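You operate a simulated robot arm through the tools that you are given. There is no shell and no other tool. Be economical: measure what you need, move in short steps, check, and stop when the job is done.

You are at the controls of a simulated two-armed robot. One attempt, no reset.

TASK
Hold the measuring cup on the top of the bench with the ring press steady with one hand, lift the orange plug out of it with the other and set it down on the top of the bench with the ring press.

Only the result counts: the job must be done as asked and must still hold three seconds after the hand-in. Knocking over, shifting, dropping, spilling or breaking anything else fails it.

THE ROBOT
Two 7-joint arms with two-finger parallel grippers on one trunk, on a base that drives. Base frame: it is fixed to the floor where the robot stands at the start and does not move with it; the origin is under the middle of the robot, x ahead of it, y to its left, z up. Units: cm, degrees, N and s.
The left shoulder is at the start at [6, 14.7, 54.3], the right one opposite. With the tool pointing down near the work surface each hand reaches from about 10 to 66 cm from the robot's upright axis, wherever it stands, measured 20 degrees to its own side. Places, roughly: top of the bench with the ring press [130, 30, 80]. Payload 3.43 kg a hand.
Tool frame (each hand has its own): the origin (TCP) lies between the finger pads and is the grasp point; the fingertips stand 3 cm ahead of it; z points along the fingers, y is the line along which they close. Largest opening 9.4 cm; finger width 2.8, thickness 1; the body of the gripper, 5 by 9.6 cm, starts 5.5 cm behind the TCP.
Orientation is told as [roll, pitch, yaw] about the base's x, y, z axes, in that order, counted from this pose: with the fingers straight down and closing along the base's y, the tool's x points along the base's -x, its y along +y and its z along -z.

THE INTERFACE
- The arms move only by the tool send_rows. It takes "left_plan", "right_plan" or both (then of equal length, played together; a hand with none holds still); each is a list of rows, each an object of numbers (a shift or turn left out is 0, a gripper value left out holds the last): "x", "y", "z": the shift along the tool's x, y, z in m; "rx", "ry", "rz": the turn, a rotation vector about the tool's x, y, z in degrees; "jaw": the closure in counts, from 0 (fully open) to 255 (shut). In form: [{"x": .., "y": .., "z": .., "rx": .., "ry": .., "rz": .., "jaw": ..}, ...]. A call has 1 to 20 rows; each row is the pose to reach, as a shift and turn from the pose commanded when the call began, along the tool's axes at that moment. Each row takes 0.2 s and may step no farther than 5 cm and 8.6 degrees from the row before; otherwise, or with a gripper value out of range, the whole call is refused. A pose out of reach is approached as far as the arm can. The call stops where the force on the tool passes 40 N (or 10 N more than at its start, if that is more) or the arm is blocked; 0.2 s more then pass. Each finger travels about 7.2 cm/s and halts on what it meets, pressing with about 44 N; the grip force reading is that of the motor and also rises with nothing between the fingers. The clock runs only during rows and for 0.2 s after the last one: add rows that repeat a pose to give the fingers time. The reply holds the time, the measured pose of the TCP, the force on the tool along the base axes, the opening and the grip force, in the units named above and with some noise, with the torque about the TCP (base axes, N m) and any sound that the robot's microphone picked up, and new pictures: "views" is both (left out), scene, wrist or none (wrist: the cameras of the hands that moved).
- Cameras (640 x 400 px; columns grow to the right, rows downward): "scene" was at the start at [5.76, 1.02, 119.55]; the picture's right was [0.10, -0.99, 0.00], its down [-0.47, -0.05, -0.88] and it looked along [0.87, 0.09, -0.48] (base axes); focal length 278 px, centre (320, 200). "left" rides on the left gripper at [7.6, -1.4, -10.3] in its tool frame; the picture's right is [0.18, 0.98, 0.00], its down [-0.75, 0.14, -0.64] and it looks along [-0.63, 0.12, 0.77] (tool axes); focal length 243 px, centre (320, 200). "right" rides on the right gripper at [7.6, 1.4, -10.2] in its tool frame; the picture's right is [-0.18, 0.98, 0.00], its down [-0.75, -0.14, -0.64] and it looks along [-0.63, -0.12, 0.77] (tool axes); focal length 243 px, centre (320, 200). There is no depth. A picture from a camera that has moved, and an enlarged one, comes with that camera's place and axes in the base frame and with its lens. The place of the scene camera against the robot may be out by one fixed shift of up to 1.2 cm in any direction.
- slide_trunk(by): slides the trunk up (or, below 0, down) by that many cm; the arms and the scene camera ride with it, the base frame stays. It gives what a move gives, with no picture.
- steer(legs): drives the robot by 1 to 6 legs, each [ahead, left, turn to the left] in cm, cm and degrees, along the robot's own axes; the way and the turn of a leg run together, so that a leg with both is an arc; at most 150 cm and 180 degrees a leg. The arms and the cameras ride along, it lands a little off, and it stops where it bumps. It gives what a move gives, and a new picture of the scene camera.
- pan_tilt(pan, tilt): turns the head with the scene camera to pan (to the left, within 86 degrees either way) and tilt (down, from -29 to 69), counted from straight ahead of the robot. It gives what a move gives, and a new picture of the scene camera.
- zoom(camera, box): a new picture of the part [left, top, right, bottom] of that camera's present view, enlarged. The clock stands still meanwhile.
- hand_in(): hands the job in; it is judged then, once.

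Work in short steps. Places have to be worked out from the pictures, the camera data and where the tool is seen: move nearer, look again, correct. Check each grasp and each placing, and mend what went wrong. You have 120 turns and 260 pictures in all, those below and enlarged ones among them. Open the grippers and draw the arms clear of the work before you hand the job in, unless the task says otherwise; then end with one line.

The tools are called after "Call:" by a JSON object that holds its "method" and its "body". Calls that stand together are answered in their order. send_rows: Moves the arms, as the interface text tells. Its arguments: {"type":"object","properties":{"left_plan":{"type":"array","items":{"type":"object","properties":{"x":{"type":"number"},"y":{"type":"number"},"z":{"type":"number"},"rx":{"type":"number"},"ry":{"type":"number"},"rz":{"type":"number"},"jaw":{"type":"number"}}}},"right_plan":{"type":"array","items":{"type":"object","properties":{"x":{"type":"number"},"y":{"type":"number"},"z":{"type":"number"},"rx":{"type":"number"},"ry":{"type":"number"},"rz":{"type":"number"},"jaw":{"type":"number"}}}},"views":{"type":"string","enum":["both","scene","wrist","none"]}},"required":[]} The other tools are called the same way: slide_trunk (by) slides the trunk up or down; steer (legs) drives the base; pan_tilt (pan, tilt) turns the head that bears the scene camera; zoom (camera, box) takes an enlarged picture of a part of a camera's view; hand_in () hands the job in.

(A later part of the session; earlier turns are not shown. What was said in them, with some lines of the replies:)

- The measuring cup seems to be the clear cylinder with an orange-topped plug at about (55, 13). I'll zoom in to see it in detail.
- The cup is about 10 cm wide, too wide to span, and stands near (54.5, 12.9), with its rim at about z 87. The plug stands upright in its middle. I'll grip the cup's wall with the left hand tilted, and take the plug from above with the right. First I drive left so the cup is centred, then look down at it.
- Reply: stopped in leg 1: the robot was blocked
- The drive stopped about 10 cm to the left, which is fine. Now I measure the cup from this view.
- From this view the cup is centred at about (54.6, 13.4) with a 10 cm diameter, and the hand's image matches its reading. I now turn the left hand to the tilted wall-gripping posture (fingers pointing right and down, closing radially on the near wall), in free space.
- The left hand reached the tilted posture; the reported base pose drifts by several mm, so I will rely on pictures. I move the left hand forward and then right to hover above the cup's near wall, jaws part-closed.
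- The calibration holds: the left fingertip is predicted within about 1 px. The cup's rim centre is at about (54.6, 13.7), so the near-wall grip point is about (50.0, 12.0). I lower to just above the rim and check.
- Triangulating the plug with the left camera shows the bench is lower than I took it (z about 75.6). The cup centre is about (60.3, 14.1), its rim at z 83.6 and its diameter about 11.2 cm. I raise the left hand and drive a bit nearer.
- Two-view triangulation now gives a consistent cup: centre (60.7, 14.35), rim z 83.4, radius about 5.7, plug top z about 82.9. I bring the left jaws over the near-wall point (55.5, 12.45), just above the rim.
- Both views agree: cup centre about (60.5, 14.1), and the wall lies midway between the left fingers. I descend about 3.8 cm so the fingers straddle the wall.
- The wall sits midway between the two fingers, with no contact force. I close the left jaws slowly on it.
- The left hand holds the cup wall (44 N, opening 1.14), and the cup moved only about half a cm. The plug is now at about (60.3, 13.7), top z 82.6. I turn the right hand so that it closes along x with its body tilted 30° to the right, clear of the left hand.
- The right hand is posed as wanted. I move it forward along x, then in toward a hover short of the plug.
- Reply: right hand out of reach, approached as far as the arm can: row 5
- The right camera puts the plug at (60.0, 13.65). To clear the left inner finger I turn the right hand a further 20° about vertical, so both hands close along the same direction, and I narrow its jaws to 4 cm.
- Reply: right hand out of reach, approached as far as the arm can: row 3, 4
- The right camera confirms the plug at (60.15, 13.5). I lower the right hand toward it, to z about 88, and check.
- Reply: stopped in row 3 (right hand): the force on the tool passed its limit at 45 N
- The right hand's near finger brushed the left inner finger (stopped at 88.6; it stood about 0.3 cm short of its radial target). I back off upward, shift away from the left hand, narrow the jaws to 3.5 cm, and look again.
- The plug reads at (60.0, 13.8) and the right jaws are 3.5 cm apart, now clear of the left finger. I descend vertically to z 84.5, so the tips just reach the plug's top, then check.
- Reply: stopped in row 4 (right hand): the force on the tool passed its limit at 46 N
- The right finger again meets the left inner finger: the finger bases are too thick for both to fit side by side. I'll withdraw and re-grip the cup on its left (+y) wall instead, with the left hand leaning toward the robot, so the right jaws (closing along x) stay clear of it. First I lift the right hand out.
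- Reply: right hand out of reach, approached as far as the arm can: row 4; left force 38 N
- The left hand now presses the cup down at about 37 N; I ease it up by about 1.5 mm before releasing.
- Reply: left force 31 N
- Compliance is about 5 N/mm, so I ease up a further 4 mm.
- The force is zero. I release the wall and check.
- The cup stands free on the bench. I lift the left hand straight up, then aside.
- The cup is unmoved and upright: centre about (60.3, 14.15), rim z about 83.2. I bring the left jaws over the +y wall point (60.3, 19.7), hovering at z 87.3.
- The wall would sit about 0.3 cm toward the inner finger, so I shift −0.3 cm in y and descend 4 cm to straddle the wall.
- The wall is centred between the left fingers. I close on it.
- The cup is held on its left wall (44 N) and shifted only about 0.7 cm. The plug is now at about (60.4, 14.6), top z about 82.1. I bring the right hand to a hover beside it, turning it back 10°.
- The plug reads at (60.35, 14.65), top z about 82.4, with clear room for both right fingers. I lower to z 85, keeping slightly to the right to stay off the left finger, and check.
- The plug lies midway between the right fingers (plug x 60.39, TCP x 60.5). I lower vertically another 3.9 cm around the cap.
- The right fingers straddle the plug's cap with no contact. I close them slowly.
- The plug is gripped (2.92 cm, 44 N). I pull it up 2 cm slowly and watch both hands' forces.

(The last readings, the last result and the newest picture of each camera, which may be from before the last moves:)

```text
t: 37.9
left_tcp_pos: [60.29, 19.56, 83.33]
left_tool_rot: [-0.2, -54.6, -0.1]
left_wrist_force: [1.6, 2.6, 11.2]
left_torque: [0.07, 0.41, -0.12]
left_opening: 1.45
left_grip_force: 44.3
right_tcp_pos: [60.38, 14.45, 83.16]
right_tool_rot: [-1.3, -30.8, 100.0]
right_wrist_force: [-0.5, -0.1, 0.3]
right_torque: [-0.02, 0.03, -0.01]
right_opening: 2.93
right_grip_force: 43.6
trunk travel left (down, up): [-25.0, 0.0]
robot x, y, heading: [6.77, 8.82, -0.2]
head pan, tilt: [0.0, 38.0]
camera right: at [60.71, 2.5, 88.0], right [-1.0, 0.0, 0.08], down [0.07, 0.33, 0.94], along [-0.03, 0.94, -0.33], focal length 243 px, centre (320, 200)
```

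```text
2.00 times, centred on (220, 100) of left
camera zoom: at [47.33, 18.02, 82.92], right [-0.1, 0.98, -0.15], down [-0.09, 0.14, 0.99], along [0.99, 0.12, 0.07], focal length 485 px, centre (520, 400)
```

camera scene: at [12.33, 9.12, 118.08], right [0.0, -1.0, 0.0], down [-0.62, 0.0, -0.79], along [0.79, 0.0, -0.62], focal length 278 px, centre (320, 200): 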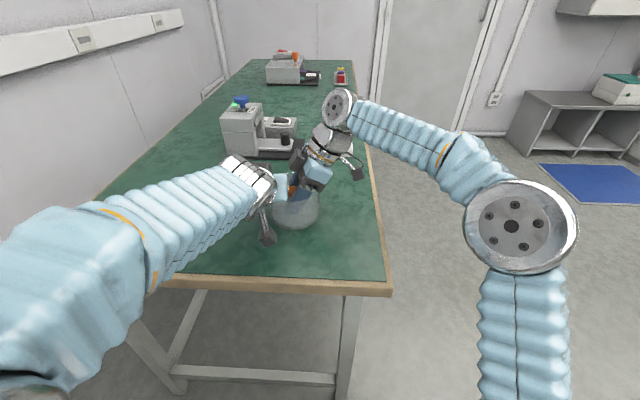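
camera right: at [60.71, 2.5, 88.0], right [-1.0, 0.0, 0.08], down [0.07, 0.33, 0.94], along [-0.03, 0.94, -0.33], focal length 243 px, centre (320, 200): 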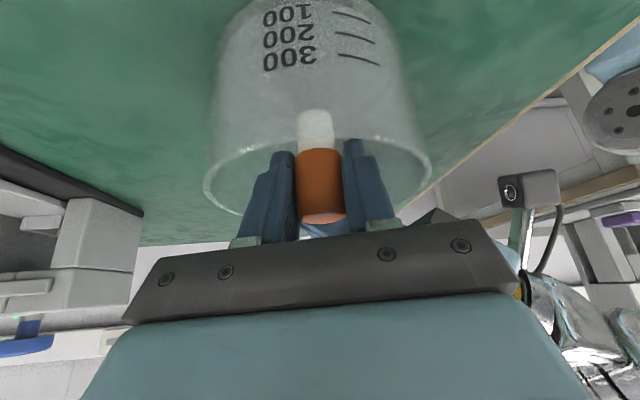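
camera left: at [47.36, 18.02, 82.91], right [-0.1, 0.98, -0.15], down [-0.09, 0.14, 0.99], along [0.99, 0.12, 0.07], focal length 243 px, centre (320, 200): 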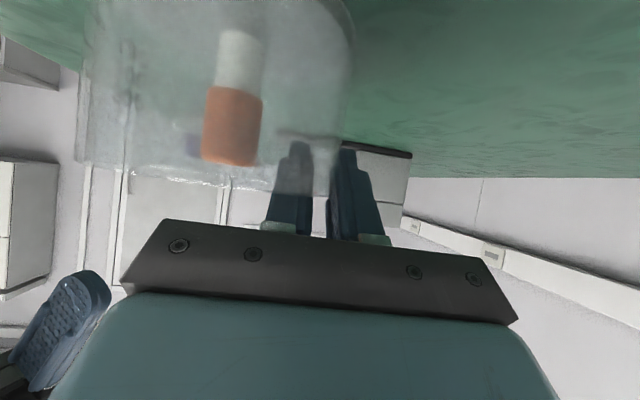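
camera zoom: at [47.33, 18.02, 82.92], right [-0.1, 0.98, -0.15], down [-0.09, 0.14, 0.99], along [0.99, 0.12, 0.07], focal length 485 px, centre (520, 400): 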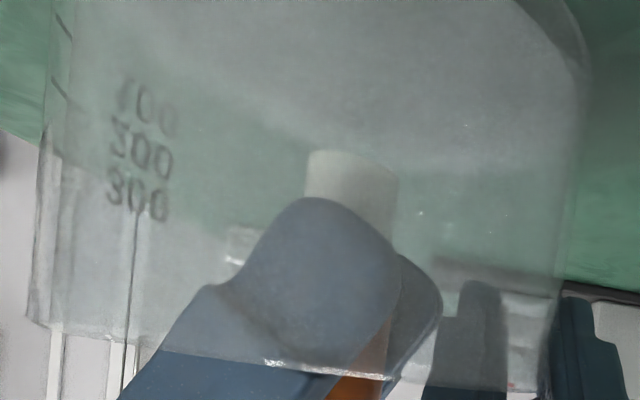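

The plug rises freely with the hand and the cup stays put. I lift it a further 8 cm, well above the rim.

Call:
{"method": "send_rows", "body": {"right_plan": [{"x": -0.0102, "z": -0.0172}, {"x": -0.0205, "z": -0.0344}, {"x": -0.0307, "z": -0.0515}, {"x": -0.041, "z": -0.0687}, {"x": -0.041, "z": -0.0687}]}}

Call:
{"method": "zoom", "body": {"camera": "scene", "box": [220, 120, 400, 260]}}

```text
t: 39.0
left_tcp_pos: [60.17, 19.49, 83.27]
left_tool_rot: [-0.2, -54.6, 0.0]
left_wrist_force: [0.6, 3.5, 13.2]
left_torque: [0.13, 0.44, -0.12]
left_opening: 1.39
left_grip_force: 43.9
right_tcp_pos: [60.25, 14.38, 91.12]
right_tool_rot: [-1.2, -30.7, 99.8]
right_wrist_force: [0.1, -0.1, -0.2]
right_torque: [-0.01, -0.02, -0.02]
right_opening: 2.95
right_grip_force: 44.3
trunk travel left (down, up): [-25.0, 0.0]
robot x, y, heading: [7.0, 8.5, -0.3]
head pan, tilt: [0.0, 38.0]
camera scene: at [12.3, 9.12, 118.09], right [0.0, -1.0, 0.0], down [-0.62, 0.0, -0.79], along [0.79, 0.0, -0.62], focal length 278 px, centre (320, 200)
camera right: at [60.54, 2.47, 95.96], right [-1.0, 0.0, 0.08], down [0.07, 0.33, 0.94], along [-0.03, 0.94, -0.33], focal length 243 px, centre (320, 200)
```

scene: 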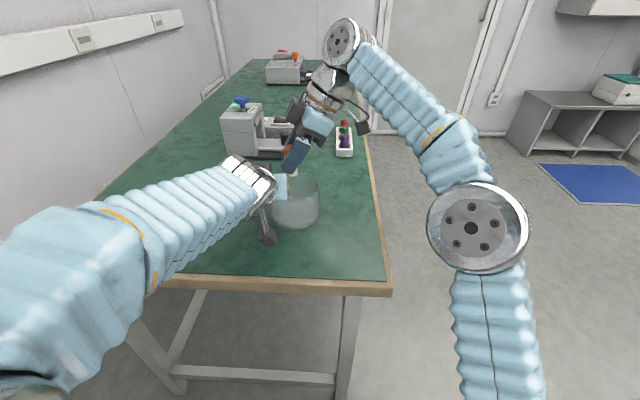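
right: 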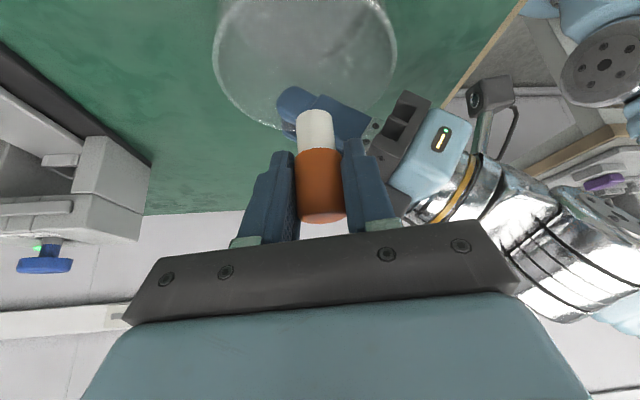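

```text
2.86 times, centred on (310, 190) of scene
camera zoom: at [12.3, 9.12, 118.09], right [0.0, -1.0, 0.0], down [-0.62, 0.0, -0.79], along [0.79, 0.0, -0.62], focal length 794 px, centre (349, 229)
```

zoom: 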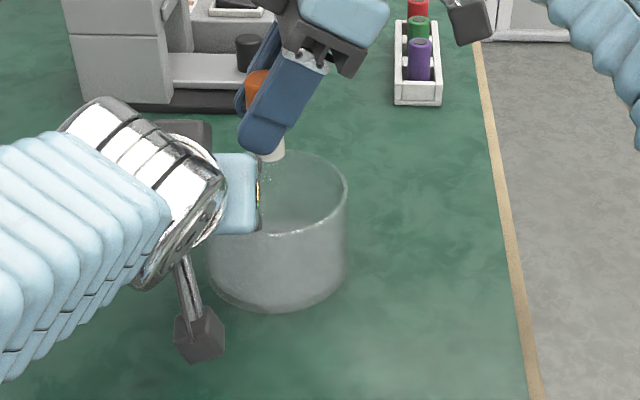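

The plug hangs upright, clear of the cup. I carry it to a free spot near (55, 4), to the right and in front of the cup.

Call:
{"method": "send_rows", "body": {"right_plan": [{"x": 0.02, "y": 0.0175, "z": -0.0119}, {"x": 0.04, "y": 0.0349, "z": -0.0239}, {"x": 0.06, "y": 0.0524, "z": -0.0358}, {"x": 0.0802, "y": 0.0698, "z": -0.0477}, {"x": 0.0802, "y": 0.0698, "z": -0.0477}], "views": "none"}}

Call:
{"method": "send_rows", "body": {"right_plan": [{"x": 0.0102, "z": 0.0172}, {"x": 0.0205, "z": 0.0344}, {"x": 0.0307, "z": 0.0515}, {"x": 0.041, "z": 0.0687}, {"x": 0.041, "z": 0.0687}]}}

Call:
{"method": "zoom", "body": {"camera": "scene", "box": [280, 160, 408, 260]}}

Call:
{"method": "zoom", "body": {"camera": "right", "box": [180, 60, 460, 260]}}

```text
t: 40.2
left_tcp_pos: [60.16, 19.39, 83.22]
left_tool_rot: [-0.1, -54.6, -0.1]
left_wrist_force: [-3.0, -3.1, 10.7]
left_torque: [-0.14, 0.4, 0.06]
left_opening: 1.45
left_grip_force: 43.6
right_tcp_pos: [54.9, 4.11, 91.09]
right_tool_rot: [-1.2, -30.9, 99.9]
right_wrist_force: [-1.0, -0.2, -0.3]
right_torque: [-0.03, -0.01, -0.01]
right_opening: 2.93
right_grip_force: 43.7
trunk travel left (down, up): [-25.0, 0.0]
robot x, y, heading: [6.8, 9.16, -0.0]
head pan, tilt: [0.0, 38.0]
```

```text
t: 41.5
left_tcp_pos: [60.16, 19.39, 83.49]
left_tool_rot: [-0.1, -54.5, -0.1]
left_wrist_force: [-2.7, -1.8, 10.0]
left_torque: [0.0, 0.34, 0.01]
left_opening: 1.43
left_grip_force: 44.3
right_tcp_pos: [55.13, 4.01, 83.05]
right_tool_rot: [-1.3, -30.8, 99.9]
right_wrist_force: [-0.5, -0.2, -0.1]
right_torque: [0.01, 0.03, 0.0]
right_opening: 2.91
right_grip_force: 43.9
trunk travel left (down, up): [-25.0, 0.0]
robot x, y, heading: [7.36, 9.24, -0.1]
head pan, tilt: [0.0, 38.0]
camera scene: at [12.28, 9.08, 118.09], right [0.0, -1.0, 0.0], down [-0.62, 0.0, -0.79], along [0.79, 0.0, -0.62], focal length 278 px, centre (320, 200)
camera right: at [55.36, -7.95, 87.83], right [-1.0, 0.0, 0.08], down [0.07, 0.33, 0.94], along [-0.03, 0.94, -0.33], focal length 243 px, centre (320, 200)
```

scene: 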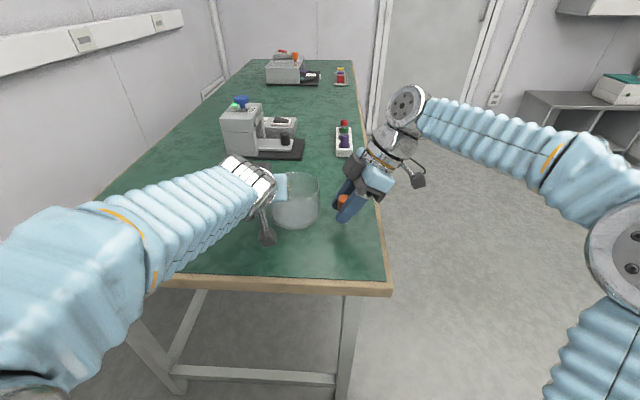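
right: 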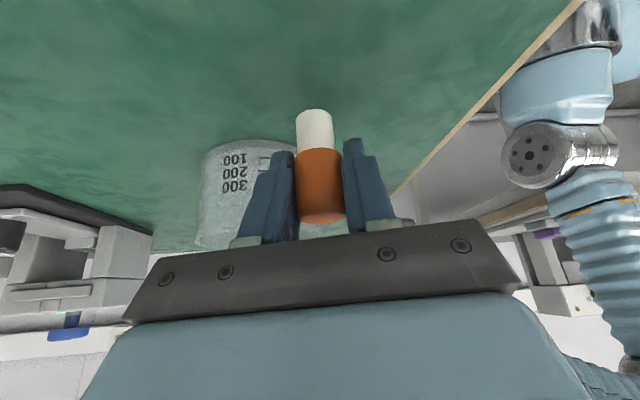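

```text
4.00 times, centred on (344, 210) of scene
camera zoom: at [12.28, 9.08, 118.09], right [0.0, -1.0, 0.0], down [-0.62, 0.0, -0.79], along [0.79, 0.0, -0.62], focal length 1112 px, centre (224, 160)
```

zoom: 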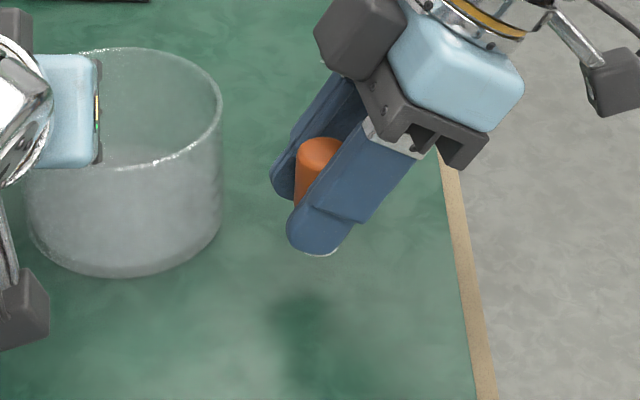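

```text
2.00 times, centred on (320, 160) of right
camera zoom: at [55.36, -7.95, 87.83], right [-1.0, 0.0, 0.08], down [0.07, 0.33, 0.94], along [-0.03, 0.94, -0.33], focal length 485 px, centre (320, 280)
```

zoom: 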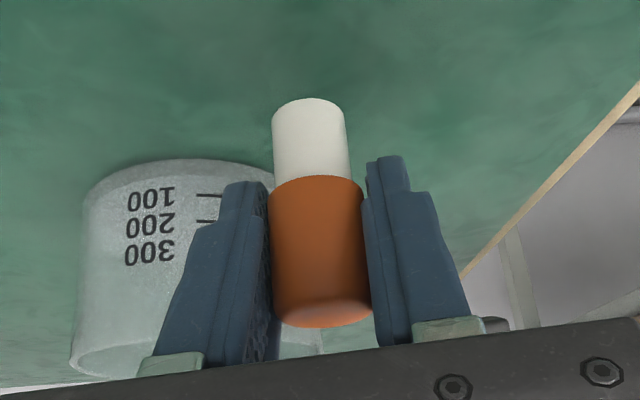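

The plug's bottom should be about 4.5 cm under the TCP, so contact is expected at TCP z about 80.1. I lower 2.3 cm first, then feel for contact.

Call:
{"method": "send_rows", "body": {"right_plan": [{"x": 0.0059, "z": 0.0099}, {"x": 0.0118, "z": 0.0198}, {"x": 0.0118, "z": 0.0198}], "views": "none"}}

Call:
{"method": "zoom", "body": {"camera": "right", "box": [180, 60, 460, 260]}}

Call:
{"method": "zoom", "body": {"camera": "scene", "box": [280, 160, 408, 260]}}

```text
t: 42.2
left_tcp_pos: [60.22, 19.43, 83.28]
left_tool_rot: [-0.1, -54.6, -0.1]
left_wrist_force: [-1.6, -0.5, 11.0]
left_torque: [0.08, 0.33, -0.02]
left_opening: 1.42
left_grip_force: 43.8
right_tcp_pos: [55.1, 4.03, 80.76]
right_tool_rot: [-1.3, -30.8, 99.9]
right_wrist_force: [0.8, -0.3, -1.2]
right_torque: [-0.01, -0.01, 0.0]
right_opening: 2.9
right_grip_force: 44.3
trunk travel left (down, up): [-25.0, 0.0]
robot x, y, heading: [6.91, 8.1, -0.1]
head pan, tilt: [0.0, 38.0]
```

```text
2.00 times, centred on (320, 160) of right
camera zoom: at [55.37, -7.85, 85.52], right [-1.0, 0.0, 0.08], down [0.07, 0.33, 0.94], along [-0.03, 0.94, -0.33], focal length 485 px, centre (320, 280)
```

zoom: 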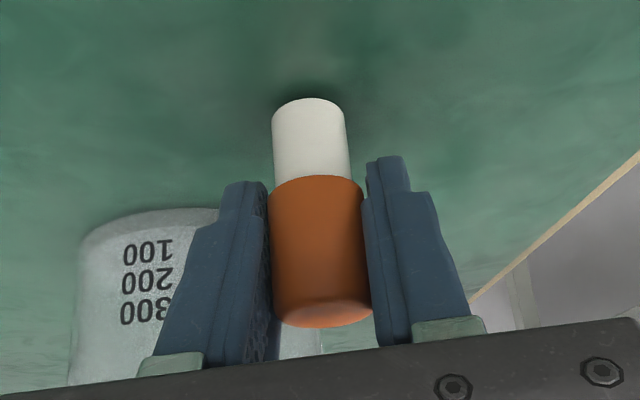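

```text
4.00 times, centred on (344, 210) of scene
camera zoom: at [12.29, 9.09, 118.09], right [0.0, -1.0, 0.0], down [-0.62, 0.0, -0.79], along [0.79, 0.0, -0.62], focal length 1112 px, centre (224, 160)
```

zoom: 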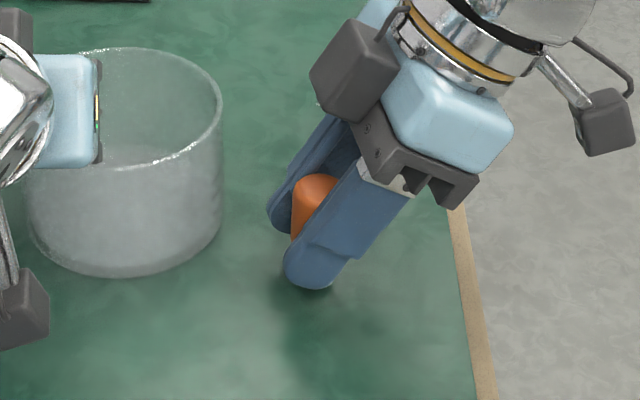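

The plug is almost at the bench, its shadow close under it, with no contact force yet. I lower in small steps until force shows.

Call:
{"method": "send_rows", "body": {"right_plan": [{"x": 0.0013, "z": 0.0021}, {"x": 0.0026, "z": 0.0043}, {"x": 0.0026, "z": 0.0043}], "views": "none"}}

```text
t: 43.0
left_tcp_pos: [60.22, 19.5, 83.32]
left_tool_rot: [-0.2, -54.6, 0.0]
left_wrist_force: [1.6, -0.4, 7.4]
left_torque: [0.12, 0.01, -0.05]
left_opening: 1.42
left_grip_force: 44.0
right_tcp_pos: [55.02, 4.05, 80.48]
right_tool_rot: [-1.4, -30.8, 99.9]
right_wrist_force: [-0.6, -1.0, 11.9]
right_torque: [-0.02, 0.08, -0.04]
right_opening: 2.89
right_grip_force: 43.5
trunk travel left (down, up): [-25.0, 0.0]
robot x, y, heading: [6.87, 8.99, 0.2]
head pan, tilt: [0.0, 38.0]
```

The plug touches the bench (12 N). I ease up 1.5 mm, then open the right jaws gently.

Call:
{"method": "send_rows", "body": {"right_plan": [{"x": -0.0008, "z": -0.0013}, {"x": -0.0008, "z": -0.0013, "jaw": 180}, {"x": -0.0008, "z": -0.0013, "jaw": 172}, {"x": -0.0008, "z": -0.0013, "jaw": 160}, {"x": -0.0008, "z": -0.0013, "jaw": 145}, {"x": -0.0008, "z": -0.0013, "jaw": 145}]}}

Call:
{"method": "zoom", "body": {"camera": "right", "box": [180, 60, 460, 260]}}

```text
t: 44.5
left_tcp_pos: [60.23, 19.47, 83.36]
left_tool_rot: [-0.2, -54.6, -0.1]
left_wrist_force: [-0.1, 1.1, 13.8]
left_torque: [0.13, 0.38, -0.04]
left_opening: 1.42
left_grip_force: 44.4
right_tcp_pos: [55.15, 4.15, 80.33]
right_tool_rot: [-1.3, -30.8, 99.8]
right_wrist_force: [0.6, -0.6, -0.1]
right_torque: [0.03, -0.03, 0.0]
right_opening: 4.04
right_grip_force: 0.0
trunk travel left (down, up): [-25.0, 0.0]
robot x, y, heading: [7.08, 9.01, -0.2]
head pan, tilt: [0.0, 38.0]
camera scene: at [12.28, 9.1, 118.09], right [0.0, -1.0, 0.0], down [-0.62, 0.0, -0.79], along [0.79, 0.0, -0.62], focal length 278 px, centre (320, 200)
camera right: at [55.35, -7.82, 85.2], right [-1.0, 0.0, 0.08], down [0.07, 0.33, 0.94], along [-0.03, 0.94, -0.33], focal length 243 px, centre (320, 200)
```

scene: 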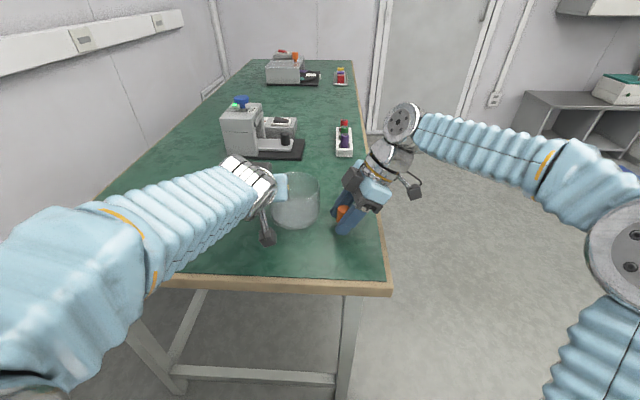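
right: 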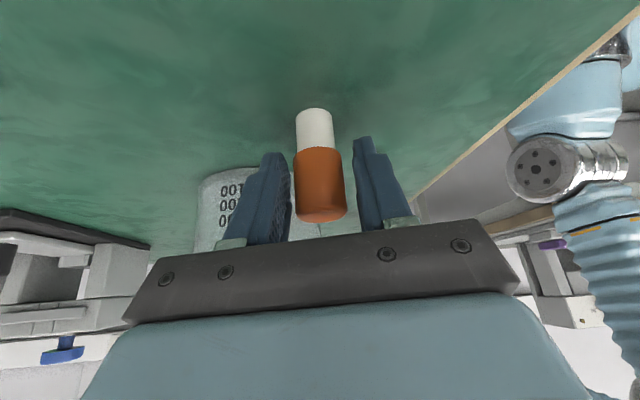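

```text
2.00 times, centred on (320, 160) of right
camera zoom: at [55.35, -7.82, 85.2], right [-1.0, 0.0, 0.08], down [0.07, 0.33, 0.94], along [-0.03, 0.94, -0.33], focal length 485 px, centre (320, 280)
```

zoom: 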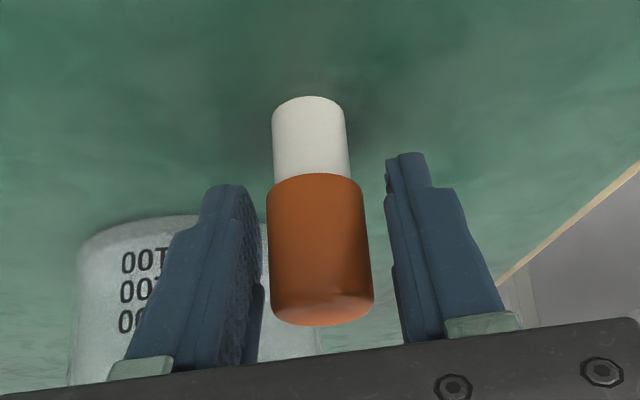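

The plug stands upright on its own between the open jaws. I draw the right hand back along its fingers, away and up.

Call:
{"method": "send_rows", "body": {"right_plan": [{"z": -0.015}, {"z": -0.035}, {"z": -0.06}, {"z": -0.09}, {"z": -0.12}, {"x": -0.02, "z": -0.15}]}}

Call:
{"method": "zoom", "body": {"camera": "scene", "box": [250, 150, 410, 250]}}

```text
t: 45.9
left_tcp_pos: [60.2, 19.44, 83.25]
left_tool_rot: [-0.2, -54.6, 0.0]
left_wrist_force: [0.5, 2.3, 15.6]
left_torque: [0.12, 0.44, -0.07]
left_opening: 1.43
left_grip_force: 44.0
right_tcp_pos: [55.85, -1.79, 94.29]
right_tool_rot: [-1.3, -30.7, 99.9]
right_wrist_force: [-0.3, -0.1, -0.7]
right_torque: [-0.02, -0.02, -0.03]
right_opening: 4.06
right_grip_force: 0.0
trunk travel left (down, up): [-25.0, 0.0]
robot x, y, heading: [7.24, 9.07, -0.2]
head pan, tilt: [0.0, 38.0]
camera scene: at [12.27, 9.09, 118.09], right [0.0, -1.0, 0.0], down [-0.62, 0.0, -0.79], along [0.79, 0.0, -0.62], focal length 278 px, centre (320, 200)
camera right: at [56.11, -13.79, 99.19], right [-1.0, 0.0, 0.08], down [0.07, 0.33, 0.94], along [-0.03, 0.94, -0.33], focal length 243 px, centre (320, 200)
```

scene: 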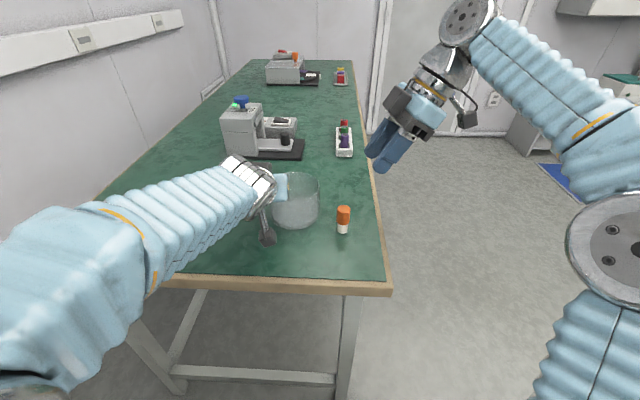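
right: 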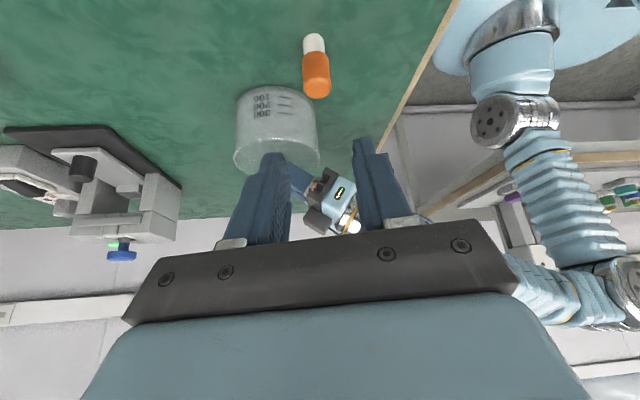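

```text
4.00 times, centred on (330, 200) of scene
camera zoom: at [12.27, 9.09, 118.09], right [0.0, -1.0, 0.0], down [-0.62, 0.0, -0.79], along [0.79, 0.0, -0.62], focal length 1112 px, centre (280, 200)
```

zoom: 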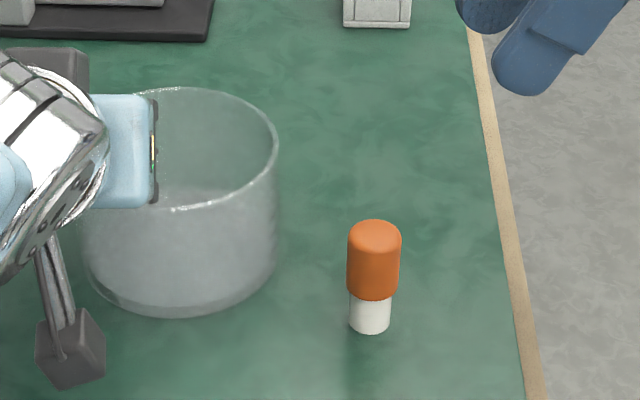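

The plug stands upright on the bench. Next I relieve the left hand's 15 N downward push by raising it about 3 mm, and then release the cup.

Call:
{"method": "send_rows", "body": {"left_plan": [{"x": -0.0012, "z": -0.0009}, {"x": -0.0022, "z": -0.0016}, {"x": -0.0022, "z": -0.0016}], "views": "none"}}

```text
t: 46.6
left_tcp_pos: [60.18, 19.53, 83.56]
left_tool_rot: [-0.1, -54.5, -0.1]
left_wrist_force: [0.0, 0.5, -1.9]
left_torque: [0.08, 0.02, 0.01]
left_opening: 1.41
left_grip_force: 44.4
right_tcp_pos: [55.83, -1.97, 94.33]
right_tool_rot: [-1.2, -30.7, 99.8]
right_wrist_force: [0.9, -0.6, 0.2]
right_torque: [-0.03, 0.0, 0.02]
right_opening: 4.08
right_grip_force: 0.0
trunk travel left (down, up): [-25.0, 0.0]
robot x, y, heading: [6.99, 8.55, -0.2]
head pan, tilt: [0.0, 38.0]
```

The force is near zero, so I open the left jaws.

Call:
{"method": "send_rows", "body": {"left_plan": [{"jaw": 205}, {"jaw": 185}, {"jaw": 160}, {"jaw": 135}, {"jaw": 135}, {"jaw": 135}], "views": "wrist"}}

Call:
{"method": "zoom", "body": {"camera": "scene", "box": [250, 150, 410, 250]}}

```text
t: 48.0
left_tcp_pos: [60.33, 19.43, 83.61]
left_tool_rot: [-0.2, -54.6, 0.0]
left_wrist_force: [-0.7, 0.3, 1.1]
left_torque: [-0.01, 0.01, 0.02]
left_opening: 4.43
left_grip_force: 0.0
right_tcp_pos: [55.93, -1.9, 94.42]
right_tool_rot: [-1.2, -30.8, 99.9]
right_wrist_force: [-0.1, -0.4, -0.6]
right_torque: [-0.01, -0.01, 0.0]
right_opening: 4.06
right_grip_force: 0.0
trunk travel left (down, up): [-25.0, 0.0]
robot x, y, heading: [6.89, 9.05, 0.0]
head pan, tilt: [0.0, 38.0]
camera left: at [47.38, 18.03, 83.22], right [-0.1, 0.98, -0.15], down [-0.09, 0.14, 0.99], along [0.99, 0.12, 0.07], focal length 243 px, centre (320, 200)
```

left: 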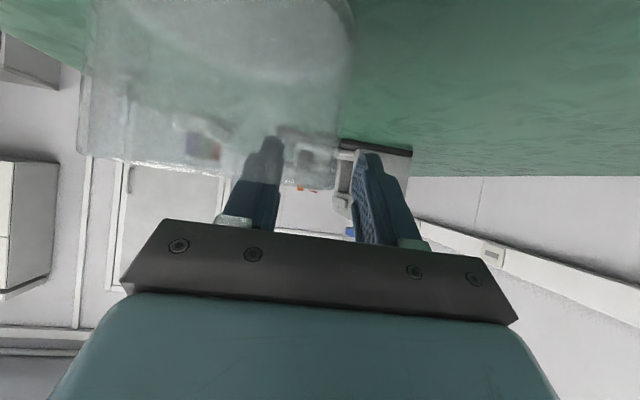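

```text
4.00 times, centred on (330, 200) of scene
camera zoom: at [12.36, 9.1, 118.08], right [0.0, -1.0, 0.0], down [-0.62, 0.0, -0.79], along [0.79, 0.0, -0.62], focal length 1112 px, centre (280, 200)
```

zoom: 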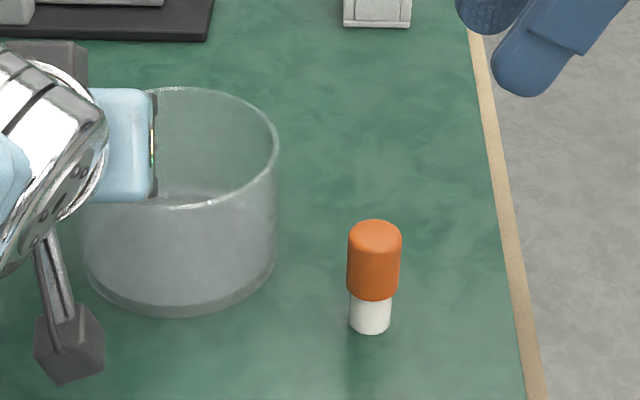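

The cup stands free. I open slightly more, then lift the left hand straight up and back, away from the cup.

Call:
{"method": "send_rows", "body": {"left_plan": [{"jaw": 112}, {"jaw": 112}, {"x": -0.0122, "z": -0.0087}, {"x": -0.0245, "z": -0.0173}, {"x": -0.0367, "z": -0.026}, {"x": -0.049, "z": -0.0347}, {"x": -0.0734, "z": -0.052}, {"x": -0.0734, "y": 0.02, "z": -0.09}, {"x": -0.0734, "y": 0.04, "z": -0.13}]}}

Call:
{"method": "zoom", "body": {"camera": "scene", "box": [230, 140, 390, 240]}}

```text
t: 50.0
left_tcp_pos: [53.96, 23.45, 96.99]
left_tool_rot: [-0.2, -54.4, 0.1]
left_wrist_force: [0.0, -0.6, 0.8]
left_torque: [-0.03, 0.01, -0.03]
left_opening: 5.28
left_grip_force: 0.2
right_tcp_pos: [55.92, -1.92, 94.31]
right_tool_rot: [-1.1, -30.7, 99.8]
right_wrist_force: [0.0, 0.2, 0.3]
right_torque: [0.01, 0.01, 0.02]
right_opening: 4.07
right_grip_force: 0.0
trunk travel left (down, up): [-25.0, 0.0]
robot x, y, heading: [6.81, 8.71, -0.0]
head pan, tilt: [0.0, 38.0]
camera scene: at [12.38, 9.09, 118.08], right [0.0, -1.0, 0.0], down [-0.62, 0.0, -0.79], along [0.79, 0.0, -0.62], focal length 278 px, centre (320, 200)
camera left: at [41.0, 21.99, 96.69], right [-0.1, 0.98, -0.15], down [-0.08, 0.14, 0.99], along [0.99, 0.12, 0.07], focal length 243 px, centre (320, 200)
```

scene: 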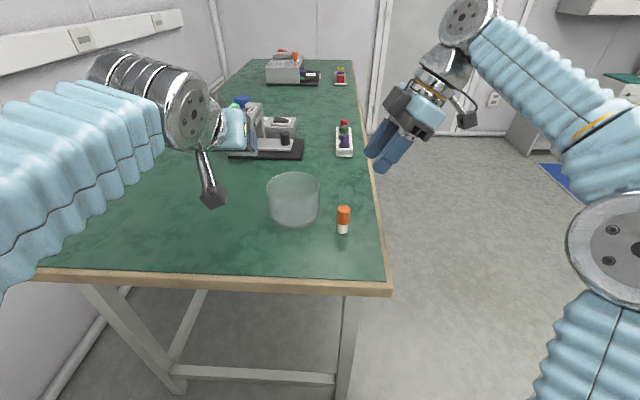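
left: 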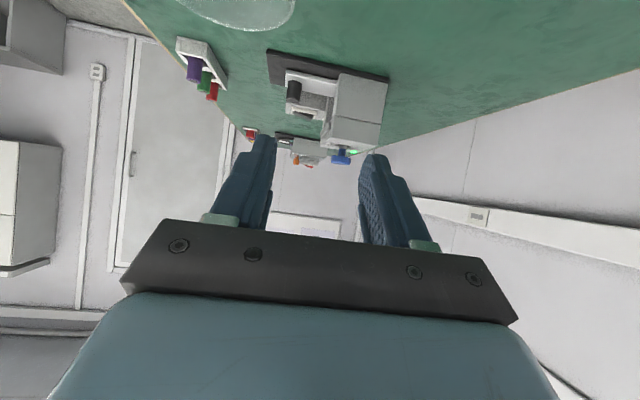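

```text
4.00 times, centred on (310, 190) of scene
camera zoom: at [12.38, 9.09, 118.08], right [0.0, -1.0, 0.0], down [-0.62, 0.0, -0.79], along [0.79, 0.0, -0.62], focal length 1112 px, centre (360, 240)
```

zoom: 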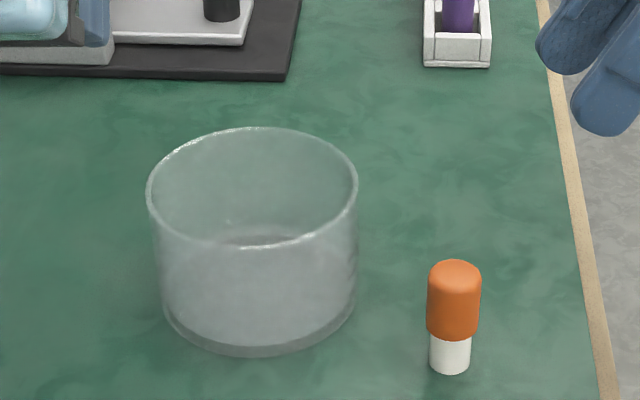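

The cup stands upright and empty, the plug stands on the bench, and both arms are clear. I open both grippers fully before handing in.

Call:
{"method": "send_rows", "body": {"left_plan": [{"jaw": 0}, {"jaw": 0}, {"jaw": 0}], "right_plan": [{"jaw": 0}, {"jaw": 0}, {"jaw": 0}], "views": "scene"}}

```text
t: 50.9
left_tcp_pos: [53.86, 23.38, 96.97]
left_tool_rot: [-0.2, -54.8, 0.0]
left_wrist_force: [-0.5, 0.6, 0.2]
left_torque: [-0.02, 0.0, 0.0]
left_opening: 9.4
left_grip_force: 0.1
right_tcp_pos: [55.91, -1.82, 94.3]
right_tool_rot: [-1.2, -30.8, 99.8]
right_wrist_force: [-1.2, -1.1, -0.4]
right_torque: [0.01, 0.01, -0.02]
right_opening: 9.41
right_grip_force: 0.0
trunk travel left (down, up): [-25.0, 0.0]
robot x, y, heading: [7.08, 8.66, -0.1]
head pan, tilt: [0.0, 38.0]
camera scene: at [12.36, 9.1, 118.08], right [0.0, -1.0, 0.0], down [-0.62, 0.0, -0.79], along [0.79, 0.0, -0.62], focal length 278 px, centre (320, 200)
```

scene: 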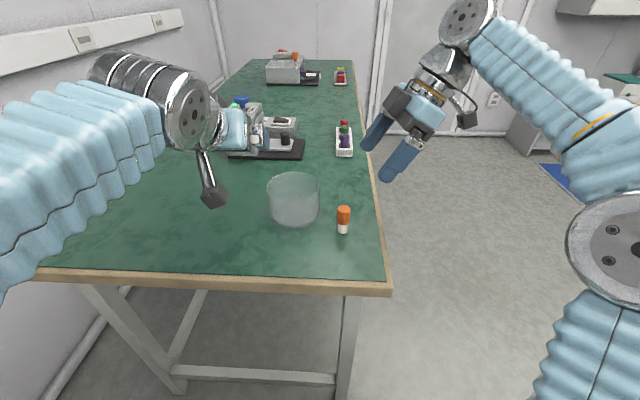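

Everything is stable, with the grippers open and clear, so I hand in.

Call:
{"method": "hand_in", "body": {}}

```text
The job is handed in.
```

The orange plug is out of the measuring cup and standing upright on the bench beside it, lifted with the right hand while the left held the cup; my first grip left no room for the right hand, so I re-gripped the cup, and it ended a centimetre or so from where it started.
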